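You operate a simulated robot arm through the tools that you are given. There is no shell and no other tool.

You run a simulated robot arm. Do the job below in one go: nothing can be reset, and whatever is moved stays where it is left.

JOB
Free the chipped tile block from the green holder and shut it in the CHIPS tub.
Fine: stand the holder in the wooden cradle first; snap the lid on. Set down upright: green holder.

Only the result counts: the job must be done as asked and must still hold three seconds after the hand-in. Knocking over, shifting, dropping, spilling or breaking anything else fails it. Lids that push on must go on centred and level and be pressed home; caps that screw on are set level and turned clockwise until they are tight.

ROBOT AND FRAMES
A 7-joint arm with a two-finger parallel gripper, fixed in place. Base frame: the origin is at the foot of the arm, x ahead of it, y to its left, z up; the work surface is at about z = 0.78. Lengths are in m, angles in degrees, forces in N, time in s.
With the tool pointing down near the work surface it reaches from about 0.22 to 0.74 m from the base axis. Its first joint turns from -166.0 to 166.0 degrees. Payload 1.57 kg.
Tool frame: the origin (TCP) lies between the finger pads and is the grasp point; the fingertips stand 0.03 m ahead of it; z points along the fingers, y is the line along which they close. The gripper opens to 0.11 m. The fingers are 0.024 m wide and 0.012 m thick; the gripper's body (0.048 by 0.112 m) begins 0.078 m behind the TCP.
Orientation is that of the tool frame in the base frame, as [roll, pitch, yaw] about the fixed x, y, z axes, in that order (R = Rz(yaw) Ry(pitch) Rx(roll)). With the fingers straight down and closing along the base's y, the tool's x points along the base's -x, its y along +y and its z along -z.

CONTROLS
- The arm moves only by the tool apply_moves. Its argument "deltas" is a list of rows, each an object of numbers (a shift or turn left out is 0, a gripper value left out holds the last): "dx", "dy", "dz": the shift along the base's x, y, z in m; "rx", "ry", "rz": the turn, a rotation vector about the base's x, y, z in degrees; "grip": the finger opening in m, from 0 to 0.11. In form: [{"dx": .., "dy": .., "dz": .., "rx": .., "ry": .., "rz": .., "grip": ..}, ...]. A call has 1 to 20 rows; each row shifts and turns the commanded pose from where the row before left it. Rows are played at 5 a second. More than 0.05 m and 8.6 degrees between two rows, or a gripper value outside its range, and nothing of the call is played. A pose out of reach is approached as far as the arm can. The call stops where the force on the tool passes 40 N (or 10 N more than at its start, if that is more) or the arm is blocked; 0.2 s more then pass. Each finger travels about 0.045 m/s and halts on what it meets, pressing with about 43 N; the grip force reading is that of the motor and also rises with nothing between the fingers. The clock runs only during rows and for 0.2 s after the last one: add rows that do not move to give the fingers time. The reply holds the time, the measured pose of the TCP, the force on the tool along the base axes, the opening and the grip force, in the units named above and with some noise, with the torque about the TCP (base axes, N m) and any sound that the robot's microphone picked up, and new pictures: "show" is both (left out), scene, wrist or none.
- Cameras (640 x 400 px; columns grow to the right, rows downward): "scene" is fixed at [0.2207, -0.4975, 1.4099]; the picture's right is [0.98, -0.20, 0.00], its down [-0.10, -0.46, -0.88] and it looks along [0.18, 0.87, -0.47] (base axes); focal length 344 px, centre (320, 200). "wrist" rides on the gripper at [0.07, 0.016, -0.141] in the tool frame; the picture's right is [-0.23, 0.97, 0.00], its down [-0.86, -0.20, -0.48] and it looks along [-0.47, -0.11, 0.88] (tool axes); focal length 222 px, centre (320, 200). There is no depth. A picture from a camera that has moved, and an enlarged one, comes with that camera's place and axes in the base frame and with its lens. The place of the scene camera against the robot may be out by one fixed shift of up to 0.012 m in any direction.
- slide_trunk(by): slides the trunk up (or, below 0, down) by that many m; the arm rides with it, the base frame stays. It gives what a move gives, with no picture.
- inspect(camera, box): a new picture of the part [left, top, right, bottom] of that camera's present view, enlarged. No time passes.
- close_job(): hands the job in; it is judged then, once.

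Nothing tells you positions but the pictures and the camera data. Unless the task says otherwise, let go and move clear before handing in.

The tools are called after ">>>" as name(argument=value, ...) on one line, values as JSON. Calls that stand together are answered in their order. apply_moves: Moves the arm, as the interface text tells. Its arguments: {"type":"object","properties":{"deltas":{"type":"array","items":{"type":"object","properties":{"dx":{"type":"number"},"dy":{"type":"number"},"dz":{"type":"number"},"rx":{"type":"number"},"ry":{"type":"number"},"rz":{"type":"number"},"grip":{"type":"number"}}}},"show":{"type":"string","enum":["both","scene","wrist","none"]}},"required":["deltas"]} The other tools are called the same way: slide_trunk (by) slides the trunk up or down; inspect (camera, box) takes an enlarged picture of a part of a camera's view; close_job () hands the job in.

At the start:

```text
time_s: 0.0
tool_pos: [0.4077, 0.2313, 1.1666]
orientation: [180.0, 0.0, 179.9]
ft_force: [0.0, -0.1, -0.1]
moment: [0.0, 0.01, 0.0]
width: 0.1099
grasp_force: 0.1
trunk travel left (down, up): [-0.5, 0.09]
```

scene: 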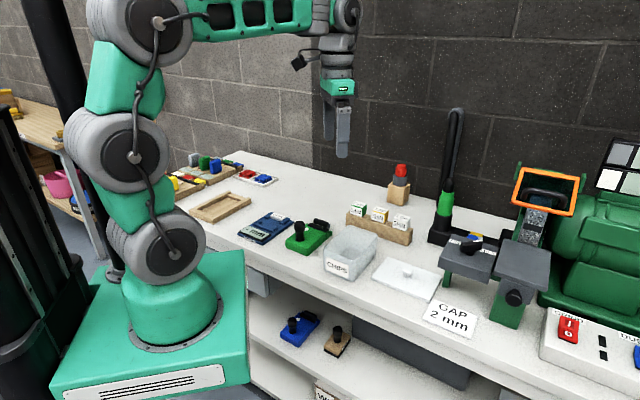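
wrist: 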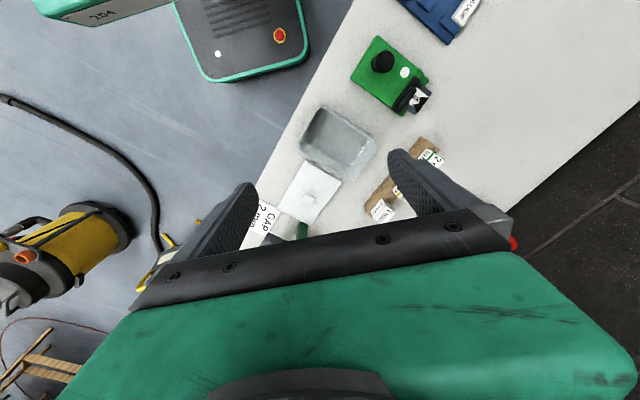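

I see a bench with a green holder (black knob), a clear CHIPS tub, a flat lid beside it, and a wooden tray/cradle further left. I'll take enlarged views before moving anything.

>>> inspect(camera="scene", box=[160, 140, 320, 260])

>>> inspect(camera="scene", box=[270, 180, 450, 300])

>>> inspect(camera="scene", box=[420, 120, 640, 360])

>>> inspect(camera="wrist", box=[260, 0, 520, 240])

```text
3.33 times, centred on (240, 200) of scene
camera zoom: at [0.2207, -0.4975, 1.4099], right [0.98, -0.2, 0.0], down [-0.1, -0.46, -0.88], along [0.18, 0.87, -0.47], focal length 1147 px, centre (587, 200)
```

zoom: 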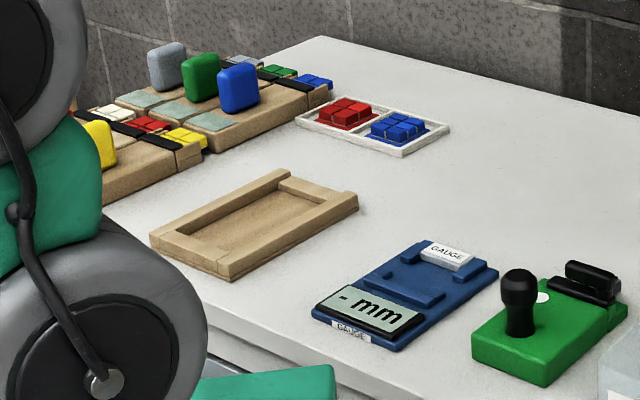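

```text
3.33 times, centred on (360, 240) of scene
camera zoom: at [0.2207, -0.4975, 1.4099], right [0.98, -0.2, 0.0], down [-0.1, -0.46, -0.88], along [0.18, 0.87, -0.47], focal length 1147 px, centre (187, 67)
```

zoom: 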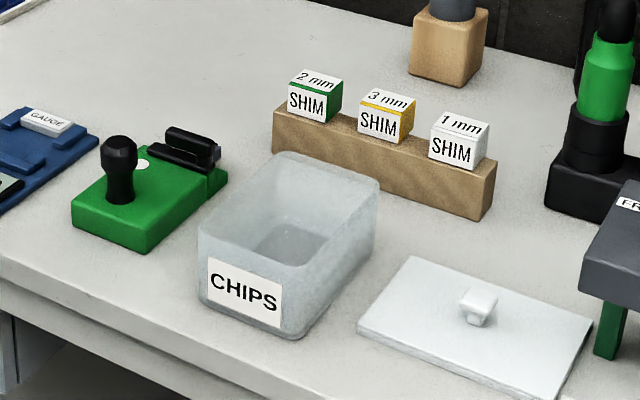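

```text
1.67 times, centred on (530, 240) of scene
camera zoom: at [0.2207, -0.4975, 1.4099], right [0.98, -0.2, 0.0], down [-0.1, -0.46, -0.88], along [0.18, 0.87, -0.47], focal length 574 px, centre (-30, 133)
```

zoom: 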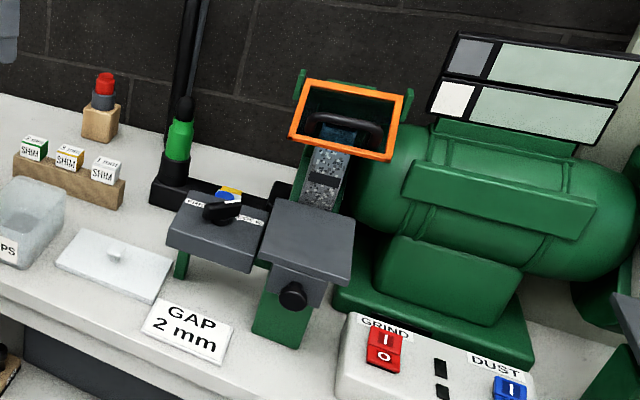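

```text
1.67 times, centred on (390, 120) of wrist
camera zoom: at [0.3391, 0.2474, 1.3086], right [0.23, 0.97, 0.0], down [0.86, -0.2, 0.48], along [0.47, -0.11, -0.88], focal length 370 px, centre (203, 333)
```

zoom: 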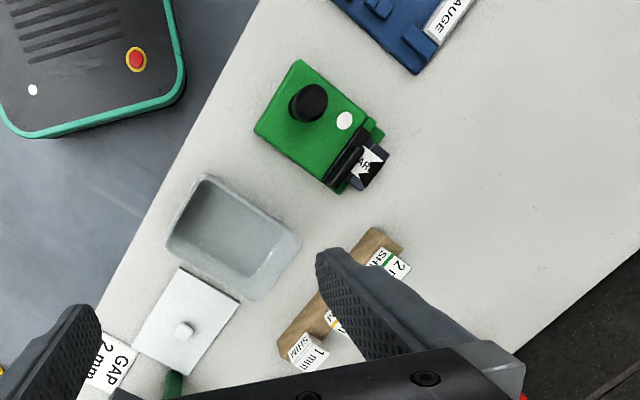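

The holder sits near (0.37, 0.39), the tub near (0.46, 0.26), the lid near (0.59, 0.17) and the cradle near (0.09, 0.67). I'll stay high and move the wrist camera over the holder and cradle for a better look.

>>> apply_moves(deltas=[{"dx": -0.03, "dy": 0.03}, {"dx": -0.03, "dy": 0.03}, {"dx": -0.03, "dy": 0.03}, {"dx": -0.03, "dy": 0.03}, {"dx": -0.03, "dy": 0.03}, {"dx": -0.03, "dy": 0.03}, {}], show="both")

```text
time_s: 1.6
tool_pos: [0.2247, 0.4106, 1.1663]
orientation: [-180.0, 0.0, -180.0]
ft_force: [-1.0, -0.8, -0.4]
moment: [-0.02, 0.03, -0.01]
width: 0.1102
grasp_force: 0.1
trunk travel left (down, up): [-0.5, 0.09]
camera wrist: at [0.1555, 0.4276, 1.3077], right [0.23, 0.97, 0.0], down [0.85, -0.2, 0.48], along [0.47, -0.11, -0.88], focal length 222 px, centre (320, 200)
```

scene: 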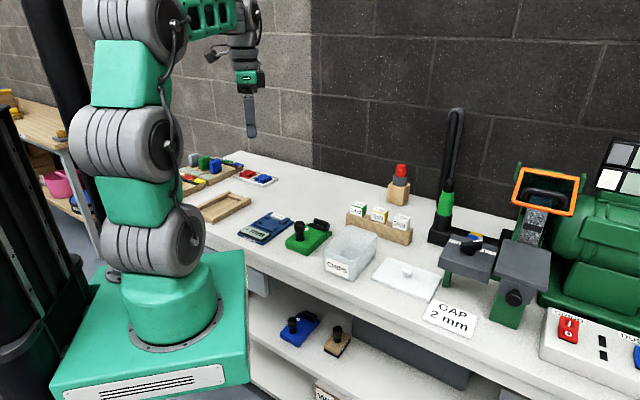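
wrist: 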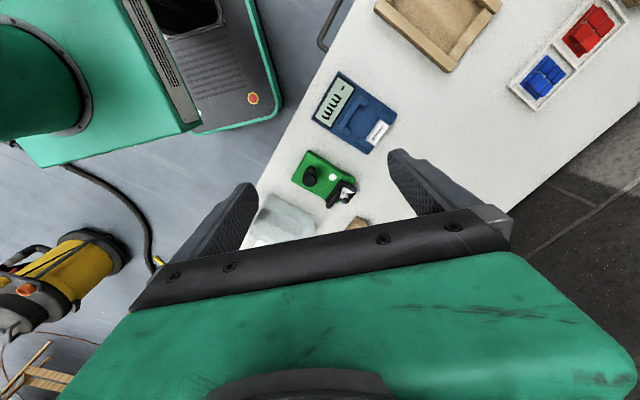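

>>> inspect(camera="wrist", box=[290, 60, 410, 250])

>>> inspect(camera="wrist", box=[370, 0, 530, 100])

>>> inspect(camera="scene", box=[280, 205, 345, 265])

>>> inspect(camera="scene", box=[190, 180, 260, 230])

```text
2.11 times, centred on (350, 155) of wrist
camera zoom: at [0.1555, 0.4276, 1.3077], right [0.23, 0.97, 0.0], down [0.85, -0.2, 0.48], along [0.47, -0.11, -0.88], focal length 468 px, centre (257, 295)
```

zoom: 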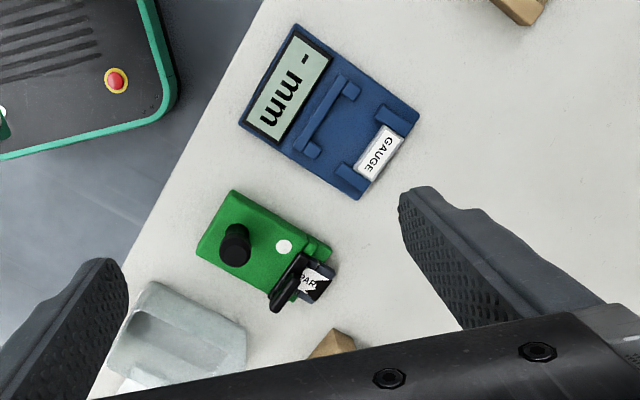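

```text
4.00 times, centred on (450, 50) of wrist
camera zoom: at [0.1555, 0.4276, 1.3077], right [0.23, 0.97, 0.0], down [0.85, -0.2, 0.48], along [0.47, -0.11, -0.88], focal length 888 px, centre (-200, 800)
```

zoom: 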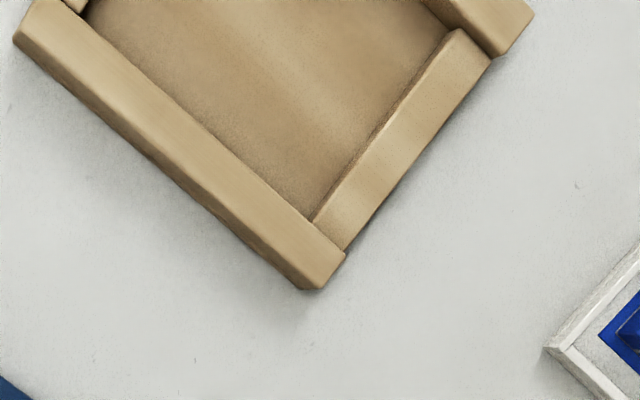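

```text
6.67 times, centred on (312, 235) of scene
camera zoom: at [0.2207, -0.4975, 1.4099], right [0.98, -0.2, 0.0], down [-0.1, -0.46, -0.88], along [0.18, 0.87, -0.47], focal length 2295 px, centre (370, -33)
```

zoom: 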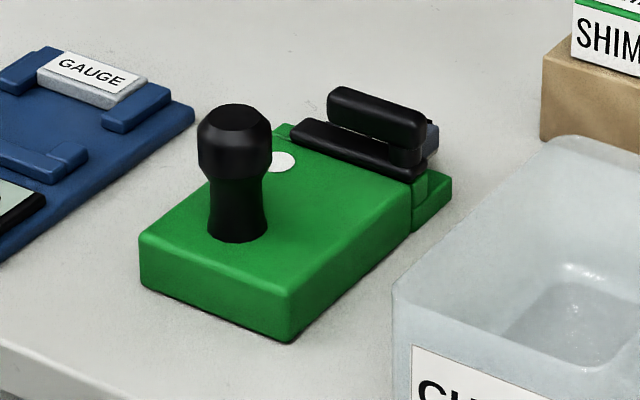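

```text
8.00 times, centred on (225, 205) of scene
camera zoom: at [0.2207, -0.4975, 1.4099], right [0.98, -0.2, 0.0], down [-0.1, -0.46, -0.88], along [0.18, 0.87, -0.47], focal length 2754 px, centre (1080, 160)
```

zoom: 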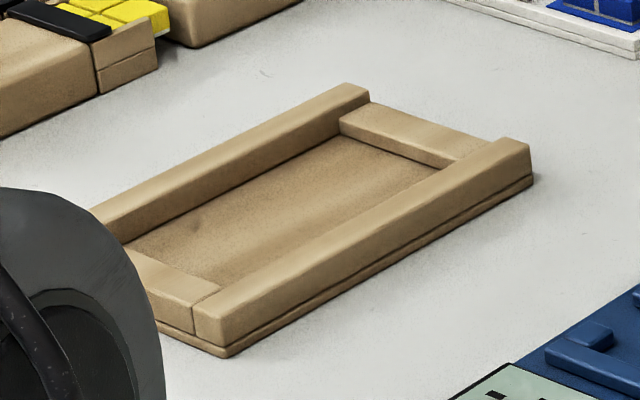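

The holder has a black knob and a black clamp at its far end with a labelled block beneath. The cradle is a framed wooden base. I'll move closer to understand the clamp.

>>> apply_moves(deltas=[{"dx": 0.015, "dy": 0.0, "dz": -0.04}, {"dx": 0.015, "dy": 0.0, "dz": -0.04}, {"dx": 0.015, "dy": 0.0, "dz": -0.04}, {"dx": 0.015, "dz": -0.04}, {"dx": 0.015, "dz": -0.02}, {}], show="wrist")

>>> inspect(camera="wrist", box=[260, 100, 420, 220])

```text
time_s: 3.0
tool_pos: [0.3011, 0.4099, 0.9858]
orientation: [-180.0, 0.1, -180.0]
ft_force: [0.5, -0.4, 1.0]
moment: [0.0, 0.02, 0.02]
width: 0.1101
grasp_force: 0.1
trunk travel left (down, up): [-0.5, 0.09]
camera wrist: at [0.2335, 0.4271, 1.1269], right [0.23, 0.97, 0.0], down [0.86, -0.2, 0.48], along [0.47, -0.11, -0.88], focal length 222 px, centre (320, 200)
```

wrist: 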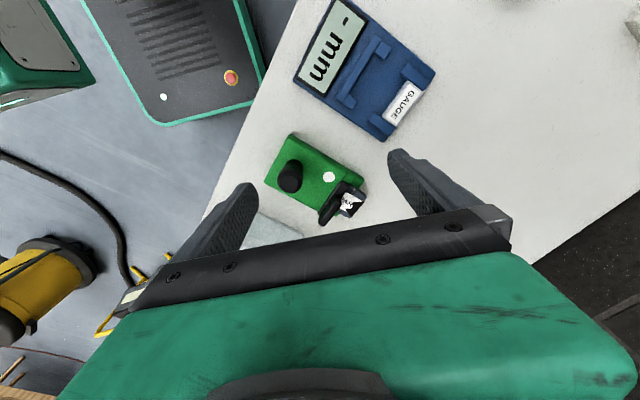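

```text
3.33 times, centred on (340, 160) of wrist
camera zoom: at [0.2335, 0.4271, 1.1269], right [0.23, 0.97, 0.0], down [0.86, -0.2, 0.48], along [0.47, -0.11, -0.88], focal length 740 px, centre (253, 333)
```

zoom: 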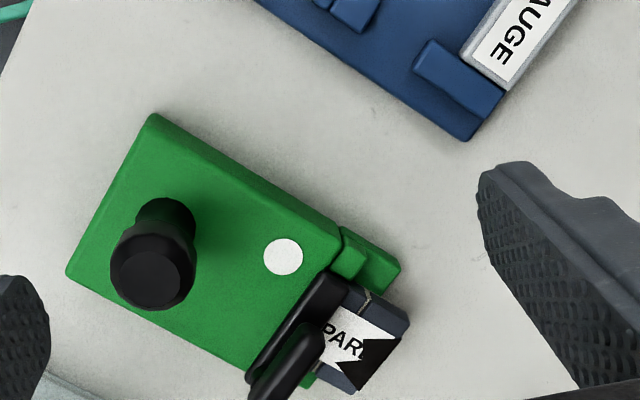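

The clamped block has a "PAR…" label and a chipped-looking white patch. I want to view the clamp from the other side, so I'll rise a little, then yaw the tool around.

>>> apply_moves(deltas=[{"dx": 0.01, "dy": 0.005, "dz": 0.01, "rz": -8.25}, {"dx": 0.01, "dy": 0.005, "rz": -8.25}, {"dx": 0.01, "dy": 0.005, "rz": -8.25}, {"dx": 0.01, "dy": 0.005, "rz": -8.25}, {"dx": 0.01, "dy": 0.005, "rz": -8.25}, {"dx": 0.01, "dy": 0.005, "rz": -8.25}, {"dx": 0.01, "dy": 0.005, "rz": -8.25}, {"dx": 0.01, "dy": 0.005, "rz": -8.25}, {"dx": 0.01, "dy": 0.005, "rz": -8.25}, {"dx": 0.01, "dy": 0.005, "rz": -8.25}, {"dx": 0.01, "dy": 0.005, "rz": -8.25}, {"dx": 0.01, "dy": 0.005, "rz": -8.25}, {"dx": 0.01, "dy": 0.005, "rz": -8.25}, {"dx": 0.01, "dy": 0.005, "rz": -8.25}, {"dx": 0.01, "dy": 0.005, "rz": -8.25}, {"rz": -8.25}, {}], show="both")

```text
time_s: 6.6
tool_pos: [0.4554, 0.4888, 0.9968]
orientation: [-180.0, 0.1, 47.9]
ft_force: [-0.7, -1.1, -0.5]
moment: [0.01, -0.03, -0.02]
width: 0.1102
grasp_force: 0.1
out of reach, approached as far as the arm can: row 15
trunk travel left (down, up): [-0.5, 0.09]
camera wrist: at [0.5145, 0.5302, 1.1382], right [0.57, -0.82, 0.0], down [-0.72, -0.5, 0.48], along [-0.39, -0.27, -0.88], focal length 222 px, centre (320, 200)
```

scene: 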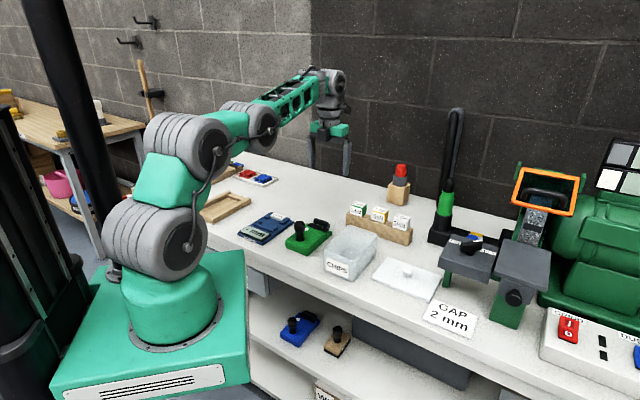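
wrist: 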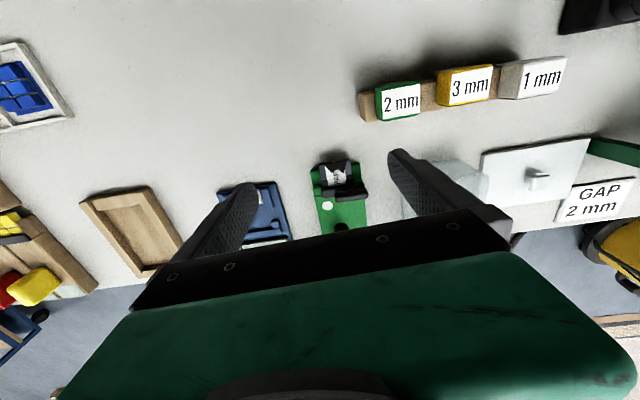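

>>> inspect(camera="wrist", box=[295, 145, 385, 245])

>>> inspect(camera="wrist", box=[370, 120, 620, 270])

>>> inspect(camera="wrist", box=[70, 170, 300, 290])

```text
4.00 times, centred on (340, 195) of wrist
camera zoom: at [0.5145, 0.5302, 1.1382], right [0.57, -0.82, 0.0], down [-0.72, -0.5, 0.48], along [-0.39, -0.27, -0.88], focal length 888 px, centre (240, 220)
```

zoom: 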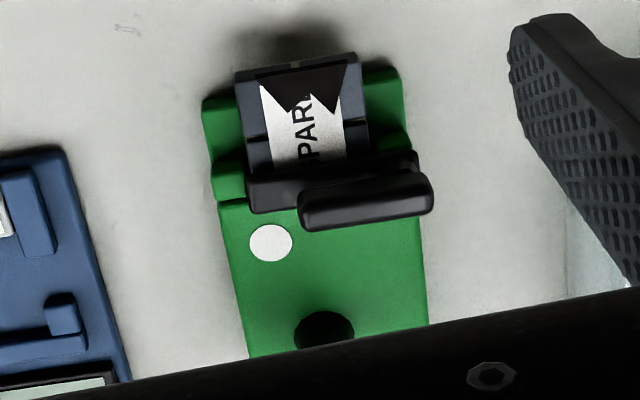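

```text
2.56 times, centred on (495, 195) of wrist
camera zoom: at [0.5145, 0.5302, 1.1382], right [0.57, -0.82, 0.0], down [-0.72, -0.5, 0.48], along [-0.39, -0.27, -0.88], focal length 569 px, centre (-128, 213)
```

zoom: 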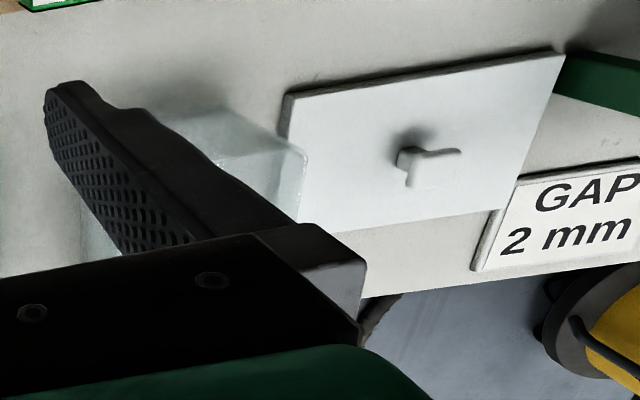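

```text
2.78 times, centred on (185, 230) of wrist
camera zoom: at [0.5145, 0.5302, 1.1382], right [0.57, -0.82, 0.0], down [-0.72, -0.5, 0.48], along [-0.39, -0.27, -0.88], focal length 618 px, centre (696, 116)
```

zoom: 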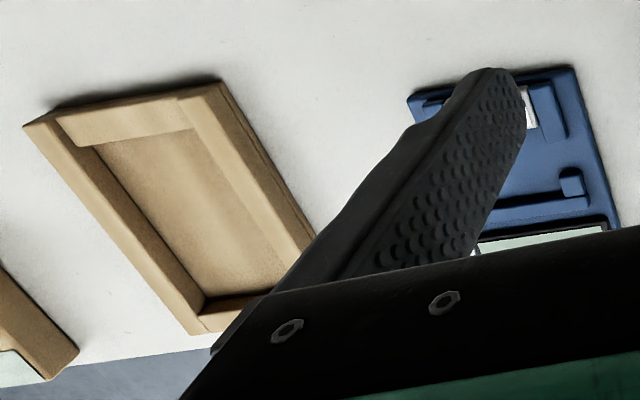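

>>> inspect(camera="wrist", box=[315, 150, 365, 210])

>>> inspect(camera="scene", box=[305, 210, 335, 245])

>>> inspect(camera="scene", box=[270, 290, 370, 370])

>>> inspect(camera="scene", box=[320, 220, 450, 310])

```text
6.67 times, centred on (340, 180) of wrist
camera zoom: at [0.5145, 0.5302, 1.1382], right [0.57, -0.82, 0.0], down [-0.72, -0.5, 0.48], along [-0.39, -0.27, -0.88], focal length 1481 px, centre (187, 333)
```

zoom: 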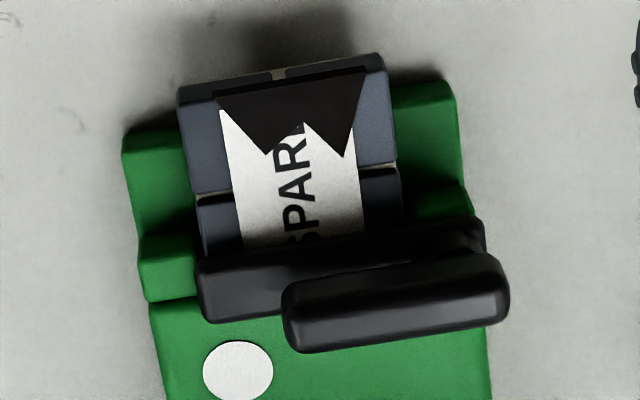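

```text
11.43 times, centred on (320, 228) of scene
camera zoom: at [0.2207, -0.4975, 1.4099], right [0.98, -0.2, 0.0], down [-0.1, -0.46, -0.88], along [0.18, 0.87, -0.47], focal length 3934 px, centre (320, -114)
```

zoom: 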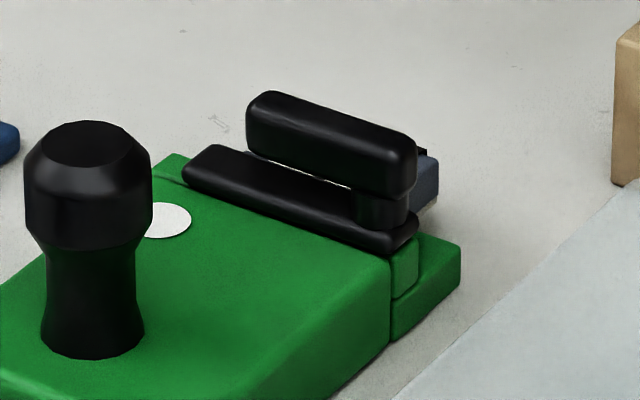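

```text
5.00 times, centred on (320, 330) of scene
camera zoom: at [0.2207, -0.4975, 1.4099], right [0.98, -0.2, 0.0], down [-0.1, -0.46, -0.88], along [0.18, 0.87, -0.47], focal length 1721 px, centre (320, -450)
```

zoom: 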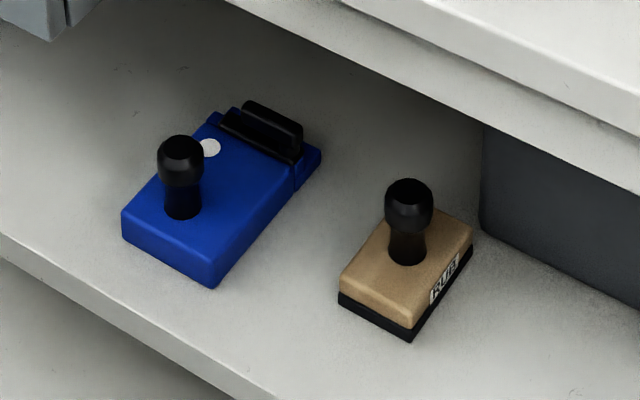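

```text
4.44 times, centred on (385, 265) of scene
camera zoom: at [0.2207, -0.4975, 1.4099], right [0.98, -0.2, 0.0], down [-0.1, -0.46, -0.88], along [0.18, 0.87, -0.47], focal length 1530 px, centre (31, -89)
```

zoom: 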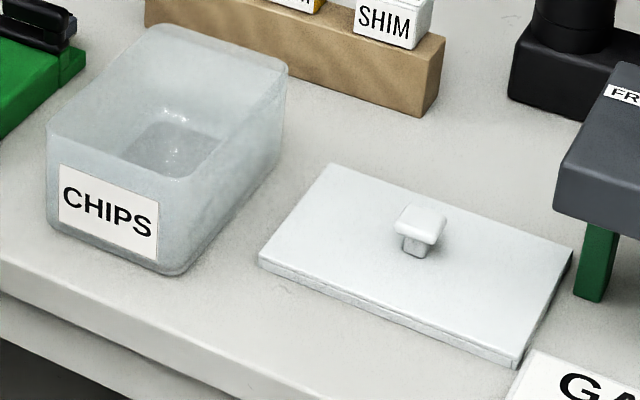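

The clamp is a black strap with a raised lever bar attached at its tub-side end, holding the block's near end. I'll yaw to 135° (aligned with the holder) and view the clamp and cradle from the left side.

>>> apply_moves(deltas=[{"dx": -0.008, "dy": 0.0014, "dz": -0.002, "rz": 7.92}, {"dx": -0.008, "dy": 0.0014, "dz": -0.002, "rz": 7.92}, {"dx": -0.008, "dy": 0.0014, "dz": -0.002, "rz": 7.92}, {"dx": -0.008, "dy": 0.0014, "dz": -0.002, "rz": 7.92}, {"dx": -0.008, "dy": 0.0014, "dz": -0.002, "rz": 7.92}, {"dx": -0.008, "dy": 0.0014, "dz": -0.004, "rz": 7.92}, {"dx": -0.008, "dy": 0.0014, "dz": -0.004, "rz": 7.92}, {"dx": -0.008, "dy": 0.0014, "dz": -0.004, "rz": 7.92}, {"dx": -0.008, "dy": 0.0014, "dz": -0.004, "rz": 7.92}, {"dx": -0.008, "dy": 0.0014, "dz": -0.004, "rz": 7.92}, {"dx": -0.008, "dy": 0.0014, "dz": -0.004, "rz": 7.92}, {}], show="wrist")

>>> inspect(camera="wrist", box=[260, 130, 380, 220])

```text
time_s: 9.2
tool_pos: [0.367, 0.5041, 0.9641]
orientation: [180.0, 0.0, 135.2]
ft_force: [-0.2, -0.6, 0.2]
moment: [-0.01, -0.02, -0.02]
width: 0.1101
grasp_force: 0.1
trunk travel left (down, up): [-0.5, 0.09]
camera wrist: at [0.3302, 0.5648, 1.1056], right [0.85, 0.53, 0.0], down [0.47, -0.74, 0.48], along [0.25, -0.41, -0.88], focal length 222 px, centre (320, 200)
```

wrist: 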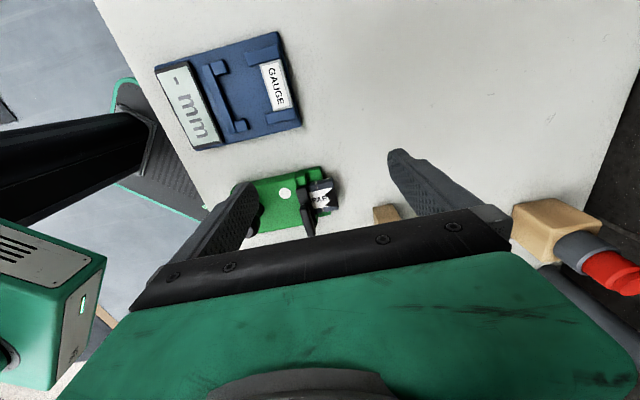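

```text
4.44 times, centred on (320, 175) of wrist
camera zoom: at [0.3302, 0.5648, 1.1056], right [0.85, 0.53, 0.0], down [0.47, -0.74, 0.48], along [0.25, -0.41, -0.88], focal length 987 px, centre (320, 311)
```

zoom: 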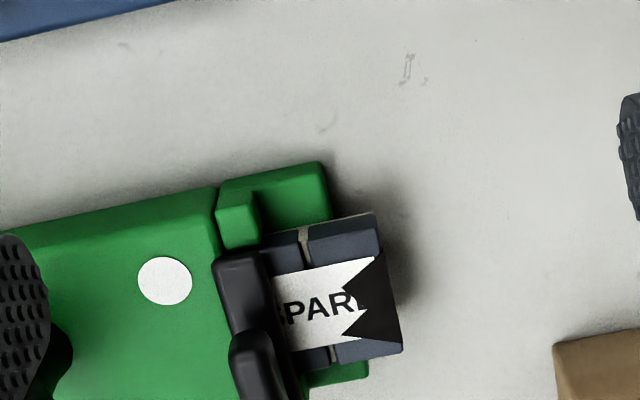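

The block overhangs the green ledge and is gripped by the black strap. Next I'll move above the knob at about (0.336, 0.360) with the fingers closing along the holder's length, and check alignment.

>>> apply_moves(deltas=[{"dx": -0.0078, "dy": -0.036, "grip": 0.068}, {"dx": -0.0078, "dy": -0.036}, {"dx": -0.0077, "dy": -0.036}, {"dx": -0.0077, "dy": -0.036}, {}, {}], show="both")

>>> inspect(camera="wrist", box=[220, 120, 460, 270])

>>> inspect(camera="scene", box=[260, 170, 360, 260])

```text
time_s: 10.6
tool_pos: [0.3498, 0.3785, 1.0081]
orientation: [-179.7, 0.2, 135.2]
ft_force: [0.1, 0.1, -0.3]
moment: [-0.02, 0.0, 0.03]
width: 0.068
grasp_force: 0.1
out of reach, approached as far as the arm can: row 1, 2, 3, 4
trunk travel left (down, up): [-0.5, 0.09]
camera wrist: at [0.3125, 0.4402, 1.1502], right [0.85, 0.53, -0.01], down [0.47, -0.74, 0.48], along [0.25, -0.41, -0.88], focal length 222 px, centre (320, 200)
```

scene: 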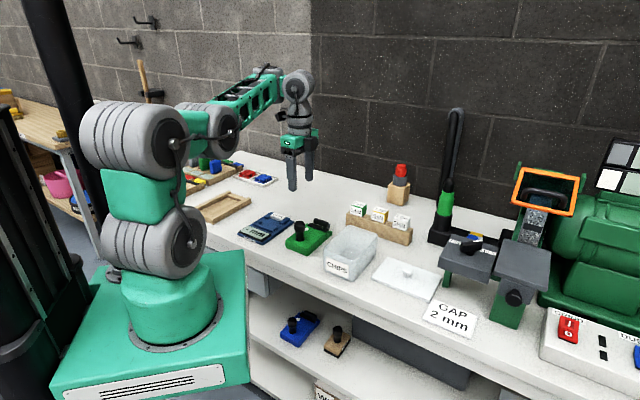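
wrist: 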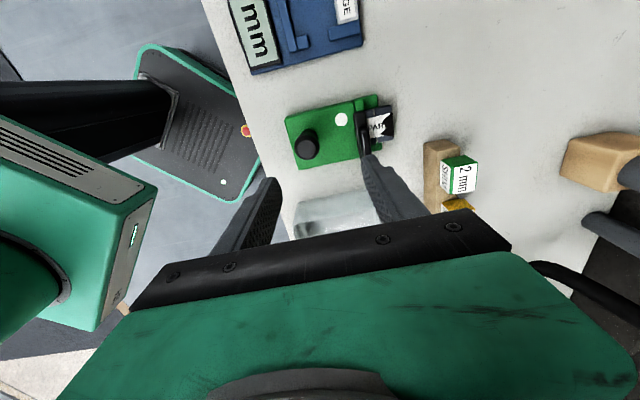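

```text
2.67 times, centred on (340, 195) of wrist
camera zoom: at [0.3125, 0.4402, 1.1502], right [0.85, 0.53, -0.01], down [0.47, -0.74, 0.48], along [0.25, -0.41, -0.88], focal length 592 px, centre (267, 213)
```

zoom: 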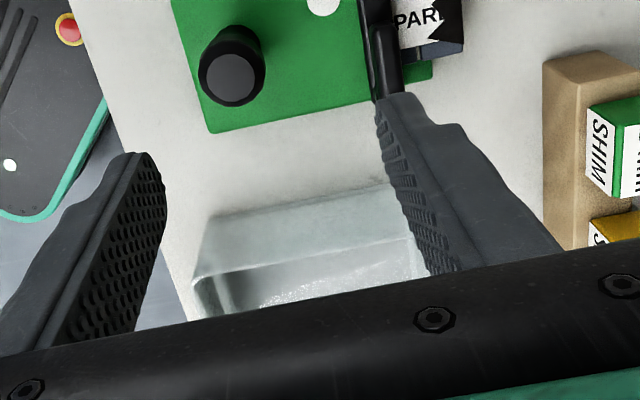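

```text
4.44 times, centred on (310, 215) of scene
camera zoom: at [0.2207, -0.4975, 1.4099], right [0.98, -0.2, 0.0], down [-0.1, -0.46, -0.88], along [0.18, 0.87, -0.47], focal length 1530 px, centre (364, 133)
```

zoom: 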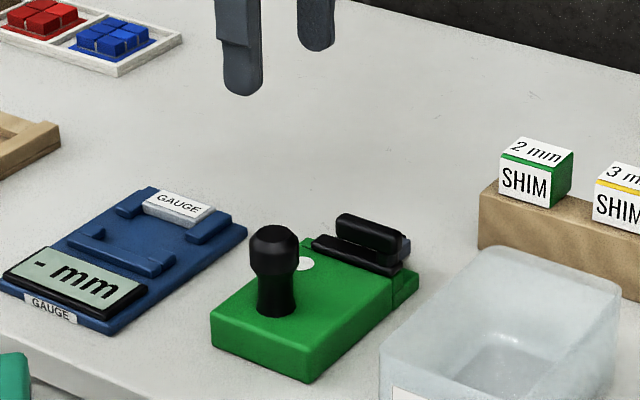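

The arm said part of that was out of reach and stayed slightly high and short. I'll make a small test move to see whether it can settle toward the knob.

>>> apply_moves(deltas=[{"dx": -0.005, "dy": -0.006}, {"dx": -0.005, "dy": -0.006}, {"dx": -0.004, "dy": -0.0065}, {"dz": -0.01}, {"dz": -0.01}, {}], show="scene")

```text
time_s: 12.0
tool_pos: [0.3348, 0.3608, 1.0073]
orientation: [-179.6, 0.1, 135.3]
ft_force: [-0.4, -0.3, 0.3]
moment: [0.01, 0.02, 0.01]
width: 0.0678
grasp_force: 0.0
out of reach, approached as far as the arm can: row 4, 5
trunk travel left (down, up): [-0.5, 0.09]
```

scene: 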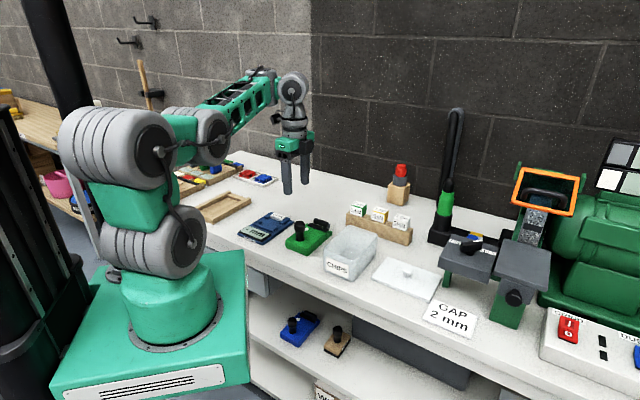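

XY is now over the knob but the arm won't go lower in this posture. I'll slide the trunk down a little, which lowers the whole arm.

>>> slide_trunk(by=-0.06)

>>> inspect(camera="wrist", box=[200, 60, 440, 260])

>>> inspect(camera="scene", box=[255, 160, 355, 260])

```text
time_s: 13.0
tool_pos: [0.3344, 0.3613, 0.9485]
orientation: [-179.7, 0.2, 135.1]
ft_force: [0.0, -0.1, -0.6]
moment: [0.01, -0.03, 0.01]
width: 0.0682
grasp_force: 0.1
trunk travel left (down, up): [-0.44, 0.15]
```

```text
2.00 times, centred on (320, 160) of wrist
camera zoom: at [0.2972, 0.4233, 1.0887], right [0.85, 0.53, -0.01], down [0.47, -0.74, 0.48], along [0.25, -0.41, -0.88], focal length 444 px, centre (320, 280)
```

zoom: 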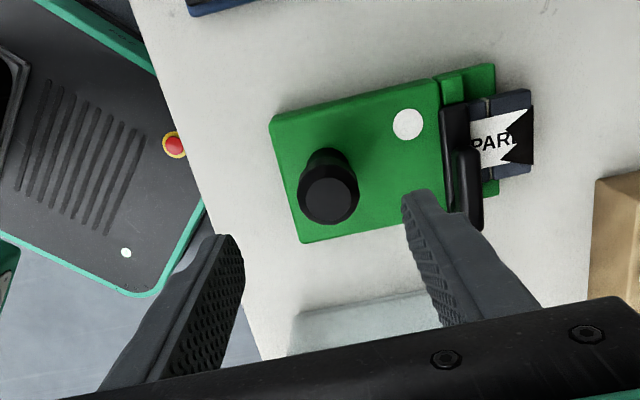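

```text
4.00 times, centred on (305, 210) of scene
camera zoom: at [0.2207, -0.4975, 1.4099], right [0.98, -0.2, 0.0], down [-0.1, -0.46, -0.88], along [0.18, 0.87, -0.47], focal length 1377 px, centre (380, 160)
```

zoom: 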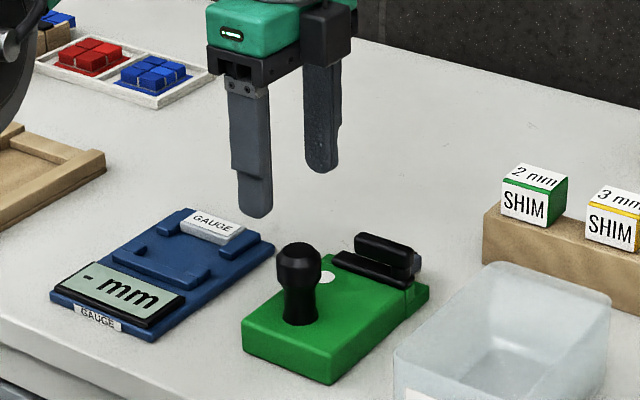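

The knob is just about centred between the fingers. A small centring shift, then I'll lower using the trunk in stages.

>>> apply_moves(deltas=[{"dx": 0.003, "dy": 0.0025}, {}], show="none")

>>> slide_trunk(by=-0.055)

>>> inspect(camera="wrist", box=[180, 60, 460, 280])

>>> inspect(camera="scene", box=[255, 170, 355, 260])

```text
time_s: 13.6
tool_pos: [0.3386, 0.3647, 0.9474]
orientation: [-179.6, 0.3, 135.1]
ft_force: [-0.2, 0.1, -0.2]
moment: [0.0, 0.03, 0.01]
width: 0.0682
grasp_force: 0.0
trunk travel left (down, up): [-0.44, 0.15]
```

```text
time_s: 14.6
tool_pos: [0.3368, 0.3636, 0.892]
orientation: [-179.6, 0.4, 135.1]
ft_force: [-0.1, 0.1, -0.2]
moment: [-0.03, 0.03, 0.03]
width: 0.0678
grasp_force: 0.0
trunk travel left (down, up): [-0.385, 0.205]
```

```text
1.82 times, centred on (320, 170) of wrist
camera zoom: at [0.3003, 0.4261, 1.033], right [0.85, 0.53, -0.01], down [0.47, -0.74, 0.48], along [0.25, -0.41, -0.88], focal length 404 px, centre (320, 254)
```

zoom: 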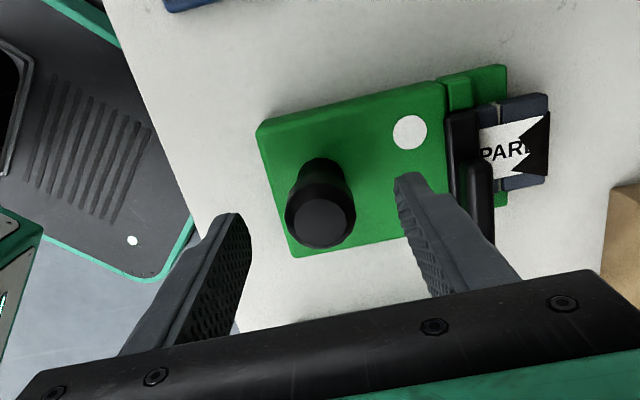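

```text
4.44 times, centred on (305, 215) of scene
camera zoom: at [0.2207, -0.4975, 1.4099], right [0.98, -0.2, 0.0], down [-0.1, -0.46, -0.88], along [0.18, 0.87, -0.47], focal length 1530 px, centre (387, 133)
```

zoom: 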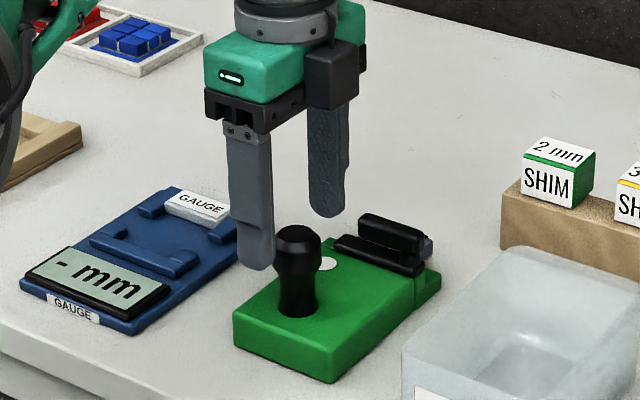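

Aligned: the knob top lies centred between the fingertips. Lowering the last 4 cm, then I'll close on the knob.

>>> slide_trunk(by=-0.04)

>>> apply_moves(deltas=[{"grip": 0.0}, {}, {}, {}, {}, {}], show="both")

```text
time_s: 15.4
tool_pos: [0.337, 0.3641, 0.8522]
orientation: [-179.6, 0.3, 135.1]
ft_force: [-0.1, -0.5, 1.3]
moment: [-0.01, 0.02, 0.01]
width: 0.0678
grasp_force: 0.0
trunk travel left (down, up): [-0.345, 0.245]
```

```text
time_s: 16.8
tool_pos: [0.3376, 0.3638, 0.8508]
orientation: [-179.6, 0.3, 135.2]
ft_force: [-0.8, -0.8, 0.2]
moment: [0.0, 0.04, -0.01]
width: 0.0327
grasp_force: 40.6
trunk travel left (down, up): [-0.345, 0.245]
camera wrist: at [0.3002, 0.4262, 0.9929], right [0.85, 0.53, -0.01], down [0.47, -0.74, 0.48], along [0.25, -0.41, -0.88], focal length 222 px, centre (320, 200)
```

scene: 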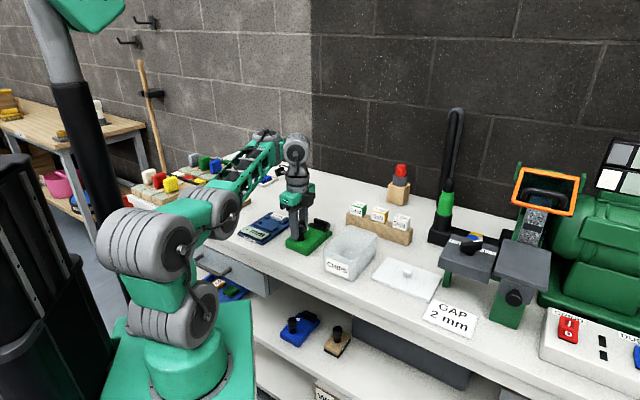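
wrist: 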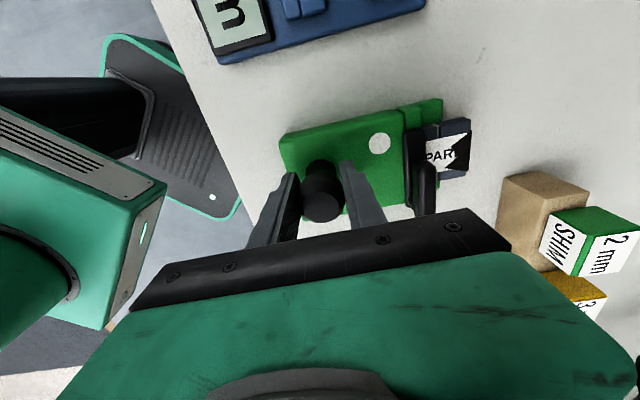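

The knob is gripped (0.033 m wide). I'll lift slightly with the trunk and check that the holder stays level.

>>> slide_trunk(by=0.05)

>>> apply_moves(deltas=[{}], show="both")

>>> inspect(camera="scene", box=[255, 160, 355, 260])

```text
time_s: 17.7
tool_pos: [0.3369, 0.3639, 0.9007]
orientation: [-179.5, 0.3, 135.1]
ft_force: [-0.8, -0.4, -4.5]
moment: [-0.15, 0.22, 0.04]
width: 0.0327
grasp_force: 40.8
trunk travel left (down, up): [-0.395, 0.195]
```

```text
time_s: 18.1
tool_pos: [0.3364, 0.3647, 0.9022]
orientation: [-179.4, 0.3, 135.2]
ft_force: [0.8, -0.6, -4.9]
moment: [-0.11, 0.19, 0.01]
width: 0.0329
grasp_force: 41.3
trunk travel left (down, up): [-0.395, 0.195]
camera wrist: at [0.3005, 0.4263, 1.0427], right [0.85, 0.53, -0.01], down [0.47, -0.74, 0.48], along [0.25, -0.41, -0.88], focal length 222 px, centre (320, 200)
```

scene: 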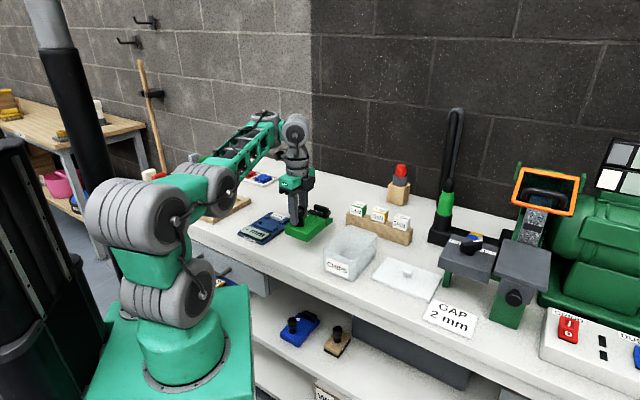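
wrist: 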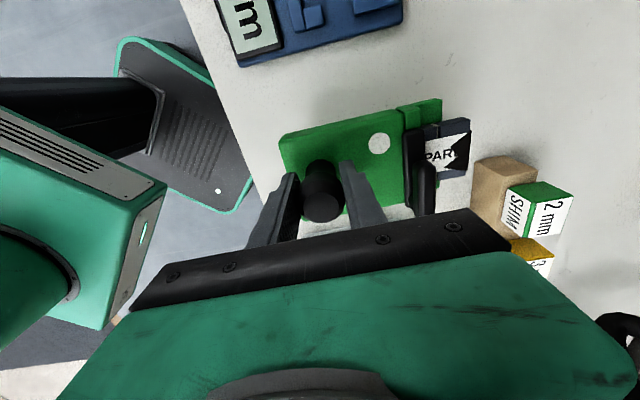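

```text
4.00 times, centred on (305, 210) of scene
camera zoom: at [0.2207, -0.4975, 1.4099], right [0.98, -0.2, 0.0], down [-0.1, -0.46, -0.88], along [0.18, 0.87, -0.47], focal length 1377 px, centre (380, 160)
```

zoom: 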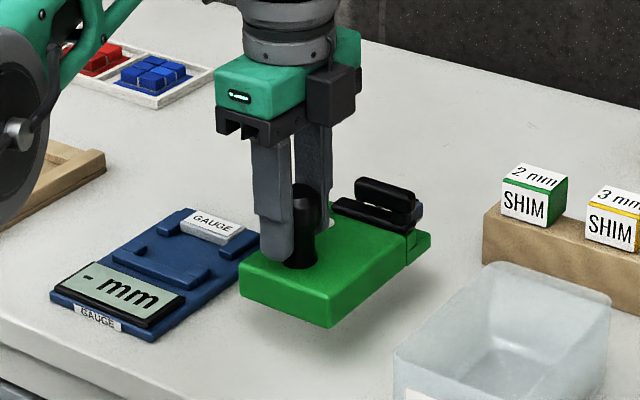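

The holder lifts level, about 0.5 kg. I'll raise it well clear and carry it toward the cradle for a look down at the cradle.

>>> apply_moves(deltas=[{"dz": 0.03}, {"dz": 0.03}, {"dz": 0.03}, {"dz": 0.03}, {"dx": -0.02, "dy": 0.023, "dz": 0.01}, {"dx": -0.02, "dy": 0.023}, {"dx": -0.02, "dy": 0.023}, {"dx": -0.02, "dy": 0.023}, {"dx": -0.02, "dy": 0.023}, {"dx": -0.02, "dy": 0.023}, {"dx": -0.02, "dy": 0.023}, {"dx": -0.02, "dy": 0.023}, {}], show="both")

>>> inspect(camera="wrist", box=[200, 0, 480, 160])

```text
time_s: 20.9
tool_pos: [0.1799, 0.5479, 1.0304]
orientation: [-179.5, 0.1, 135.2]
ft_force: [0.7, -0.7, -3.5]
moment: [-0.12, 0.21, 0.0]
width: 0.0329
grasp_force: 41.7
trunk travel left (down, up): [-0.395, 0.195]
camera wrist: at [0.1433, 0.6108, 1.1719], right [0.85, 0.53, -0.01], down [0.47, -0.74, 0.48], along [0.25, -0.41, -0.88], focal length 222 px, centre (320, 200)
```

scene: 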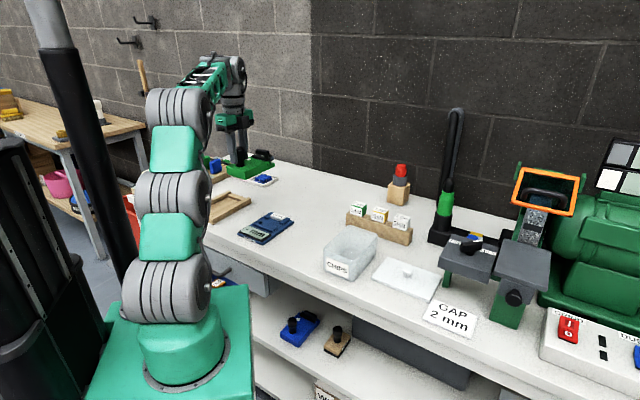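
wrist: 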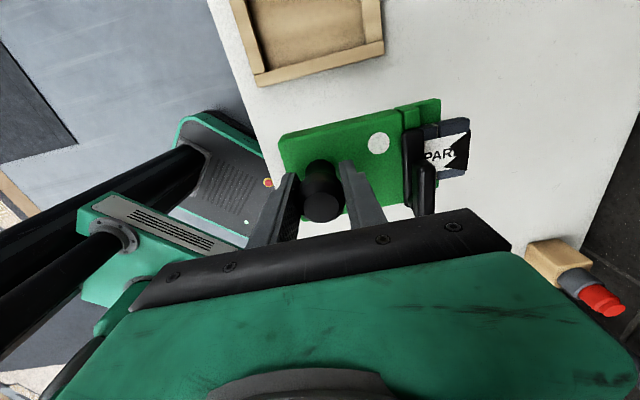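

```text
2.29 times, centred on (340, 80) of wrist
camera zoom: at [0.1433, 0.6108, 1.1719], right [0.85, 0.53, -0.01], down [0.47, -0.74, 0.48], along [0.25, -0.41, -0.88], focal length 508 px, centre (274, 474)
```

zoom: 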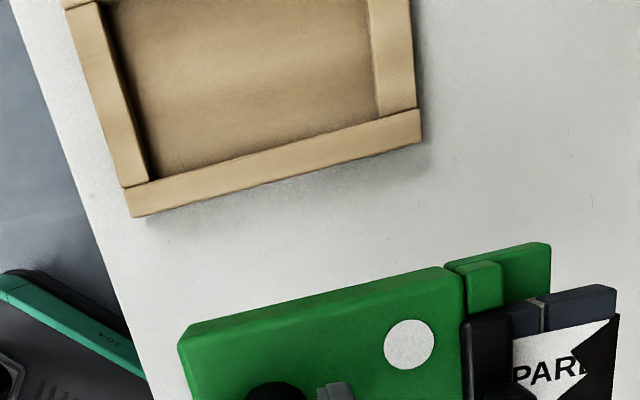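

>>> apply_moves(deltas=[{"dx": -0.02, "dy": 0.02}, {"dx": -0.02, "dy": 0.02}, {"dx": -0.02, "dy": 0.02}, {}, {}], show="wrist")

>>> inspect(camera="wrist", box=[200, 0, 480, 160])

>>> inspect(camera="scene", box=[180, 100, 300, 230])

```text
time_s: 22.1
tool_pos: [0.1169, 0.6115, 1.0345]
orientation: [-179.5, 0.3, 135.1]
ft_force: [-0.3, -0.9, -3.7]
moment: [-0.11, 0.19, 0.01]
width: 0.0327
grasp_force: 40.3
trunk travel left (down, up): [-0.395, 0.195]
camera wrist: at [0.0801, 0.6731, 1.1741], right [0.85, 0.53, -0.01], down [0.47, -0.74, 0.48], along [0.25, -0.41, -0.87], focal length 222 px, centre (320, 200)
```

wrist: 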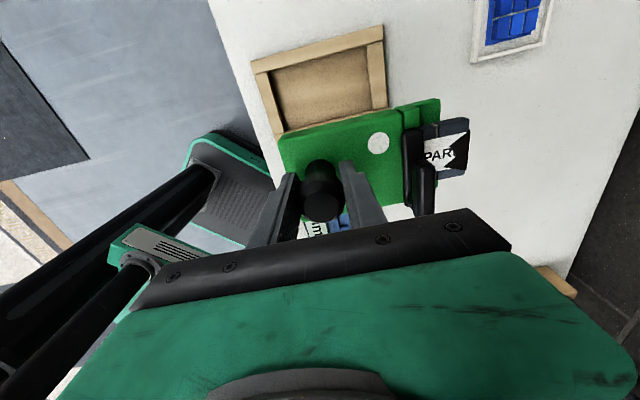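

```text
2.29 times, centred on (340, 80) of wrist
camera zoom: at [0.0801, 0.6731, 1.1741], right [0.85, 0.53, -0.01], down [0.47, -0.74, 0.48], along [0.25, -0.41, -0.87], focal length 508 px, centre (274, 474)
```

zoom: 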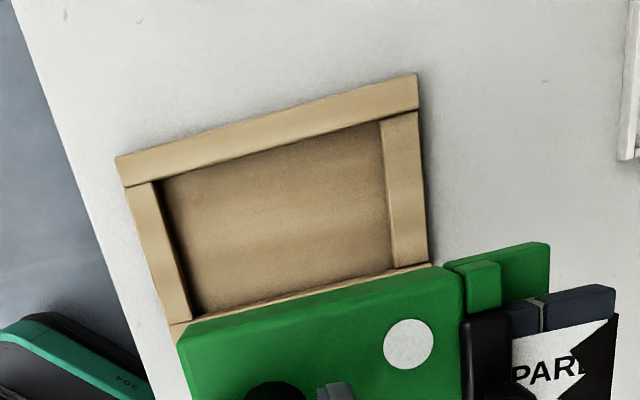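

```text
3.08 times, centred on (240, 165) of scene
camera zoom: at [0.2207, -0.4975, 1.4099], right [0.98, -0.2, 0.0], down [-0.1, -0.46, -0.88], along [0.18, 0.87, -0.47], focal length 1059 px, centre (566, 308)
```

zoom: 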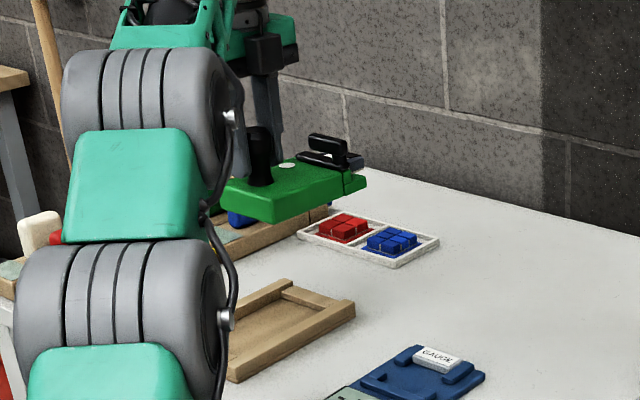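

The cradle is a shallow rectangular tray aligned with the holder. I'll zoom in for precise edges of both the cradle and the held holder before lowering.

>>> inspect(camera="wrist", box=[240, 20, 400, 140])

>>> inspect(camera="wrist", box=[270, 90, 480, 230])

>>> inspect(camera="scene", box=[215, 135, 265, 185])

```text
3.33 times, centred on (320, 80) of wrist
camera zoom: at [0.0801, 0.6731, 1.1741], right [0.85, 0.53, -0.01], down [0.47, -0.74, 0.48], along [0.25, -0.41, -0.87], focal length 740 px, centre (320, 600)
```

zoom: 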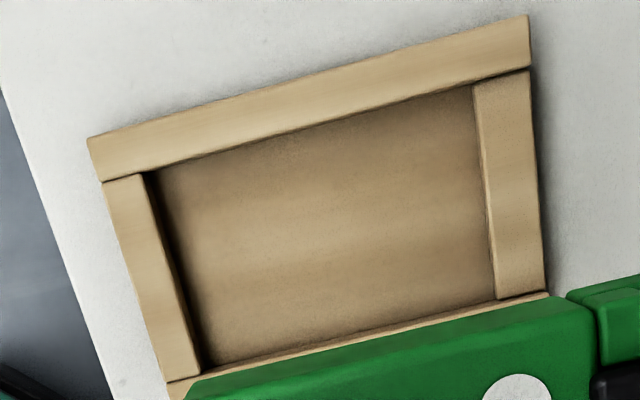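

```text
2.86 times, centred on (375, 160) of wrist
camera zoom: at [0.0801, 0.6731, 1.1741], right [0.85, 0.53, -0.01], down [0.47, -0.74, 0.48], along [0.25, -0.41, -0.87], focal length 635 px, centre (163, 314)
```

zoom: 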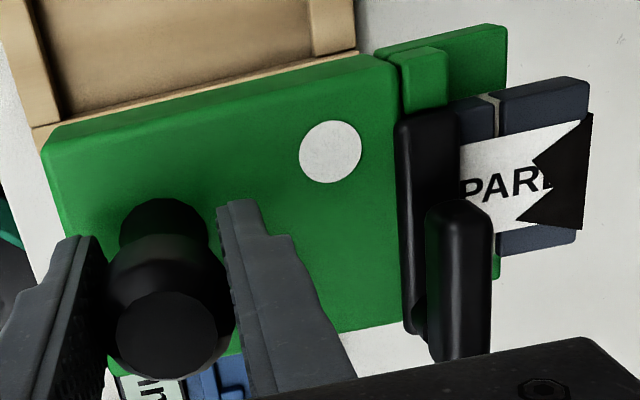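

```text
8.00 times, centred on (240, 160) of scene
camera zoom: at [0.2207, -0.4975, 1.4099], right [0.98, -0.2, 0.0], down [-0.1, -0.46, -0.88], along [0.18, 0.87, -0.47], focal length 2754 px, centre (960, 520)
```

zoom: 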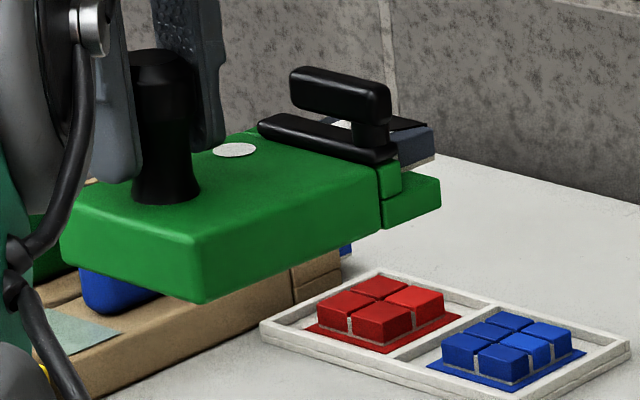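

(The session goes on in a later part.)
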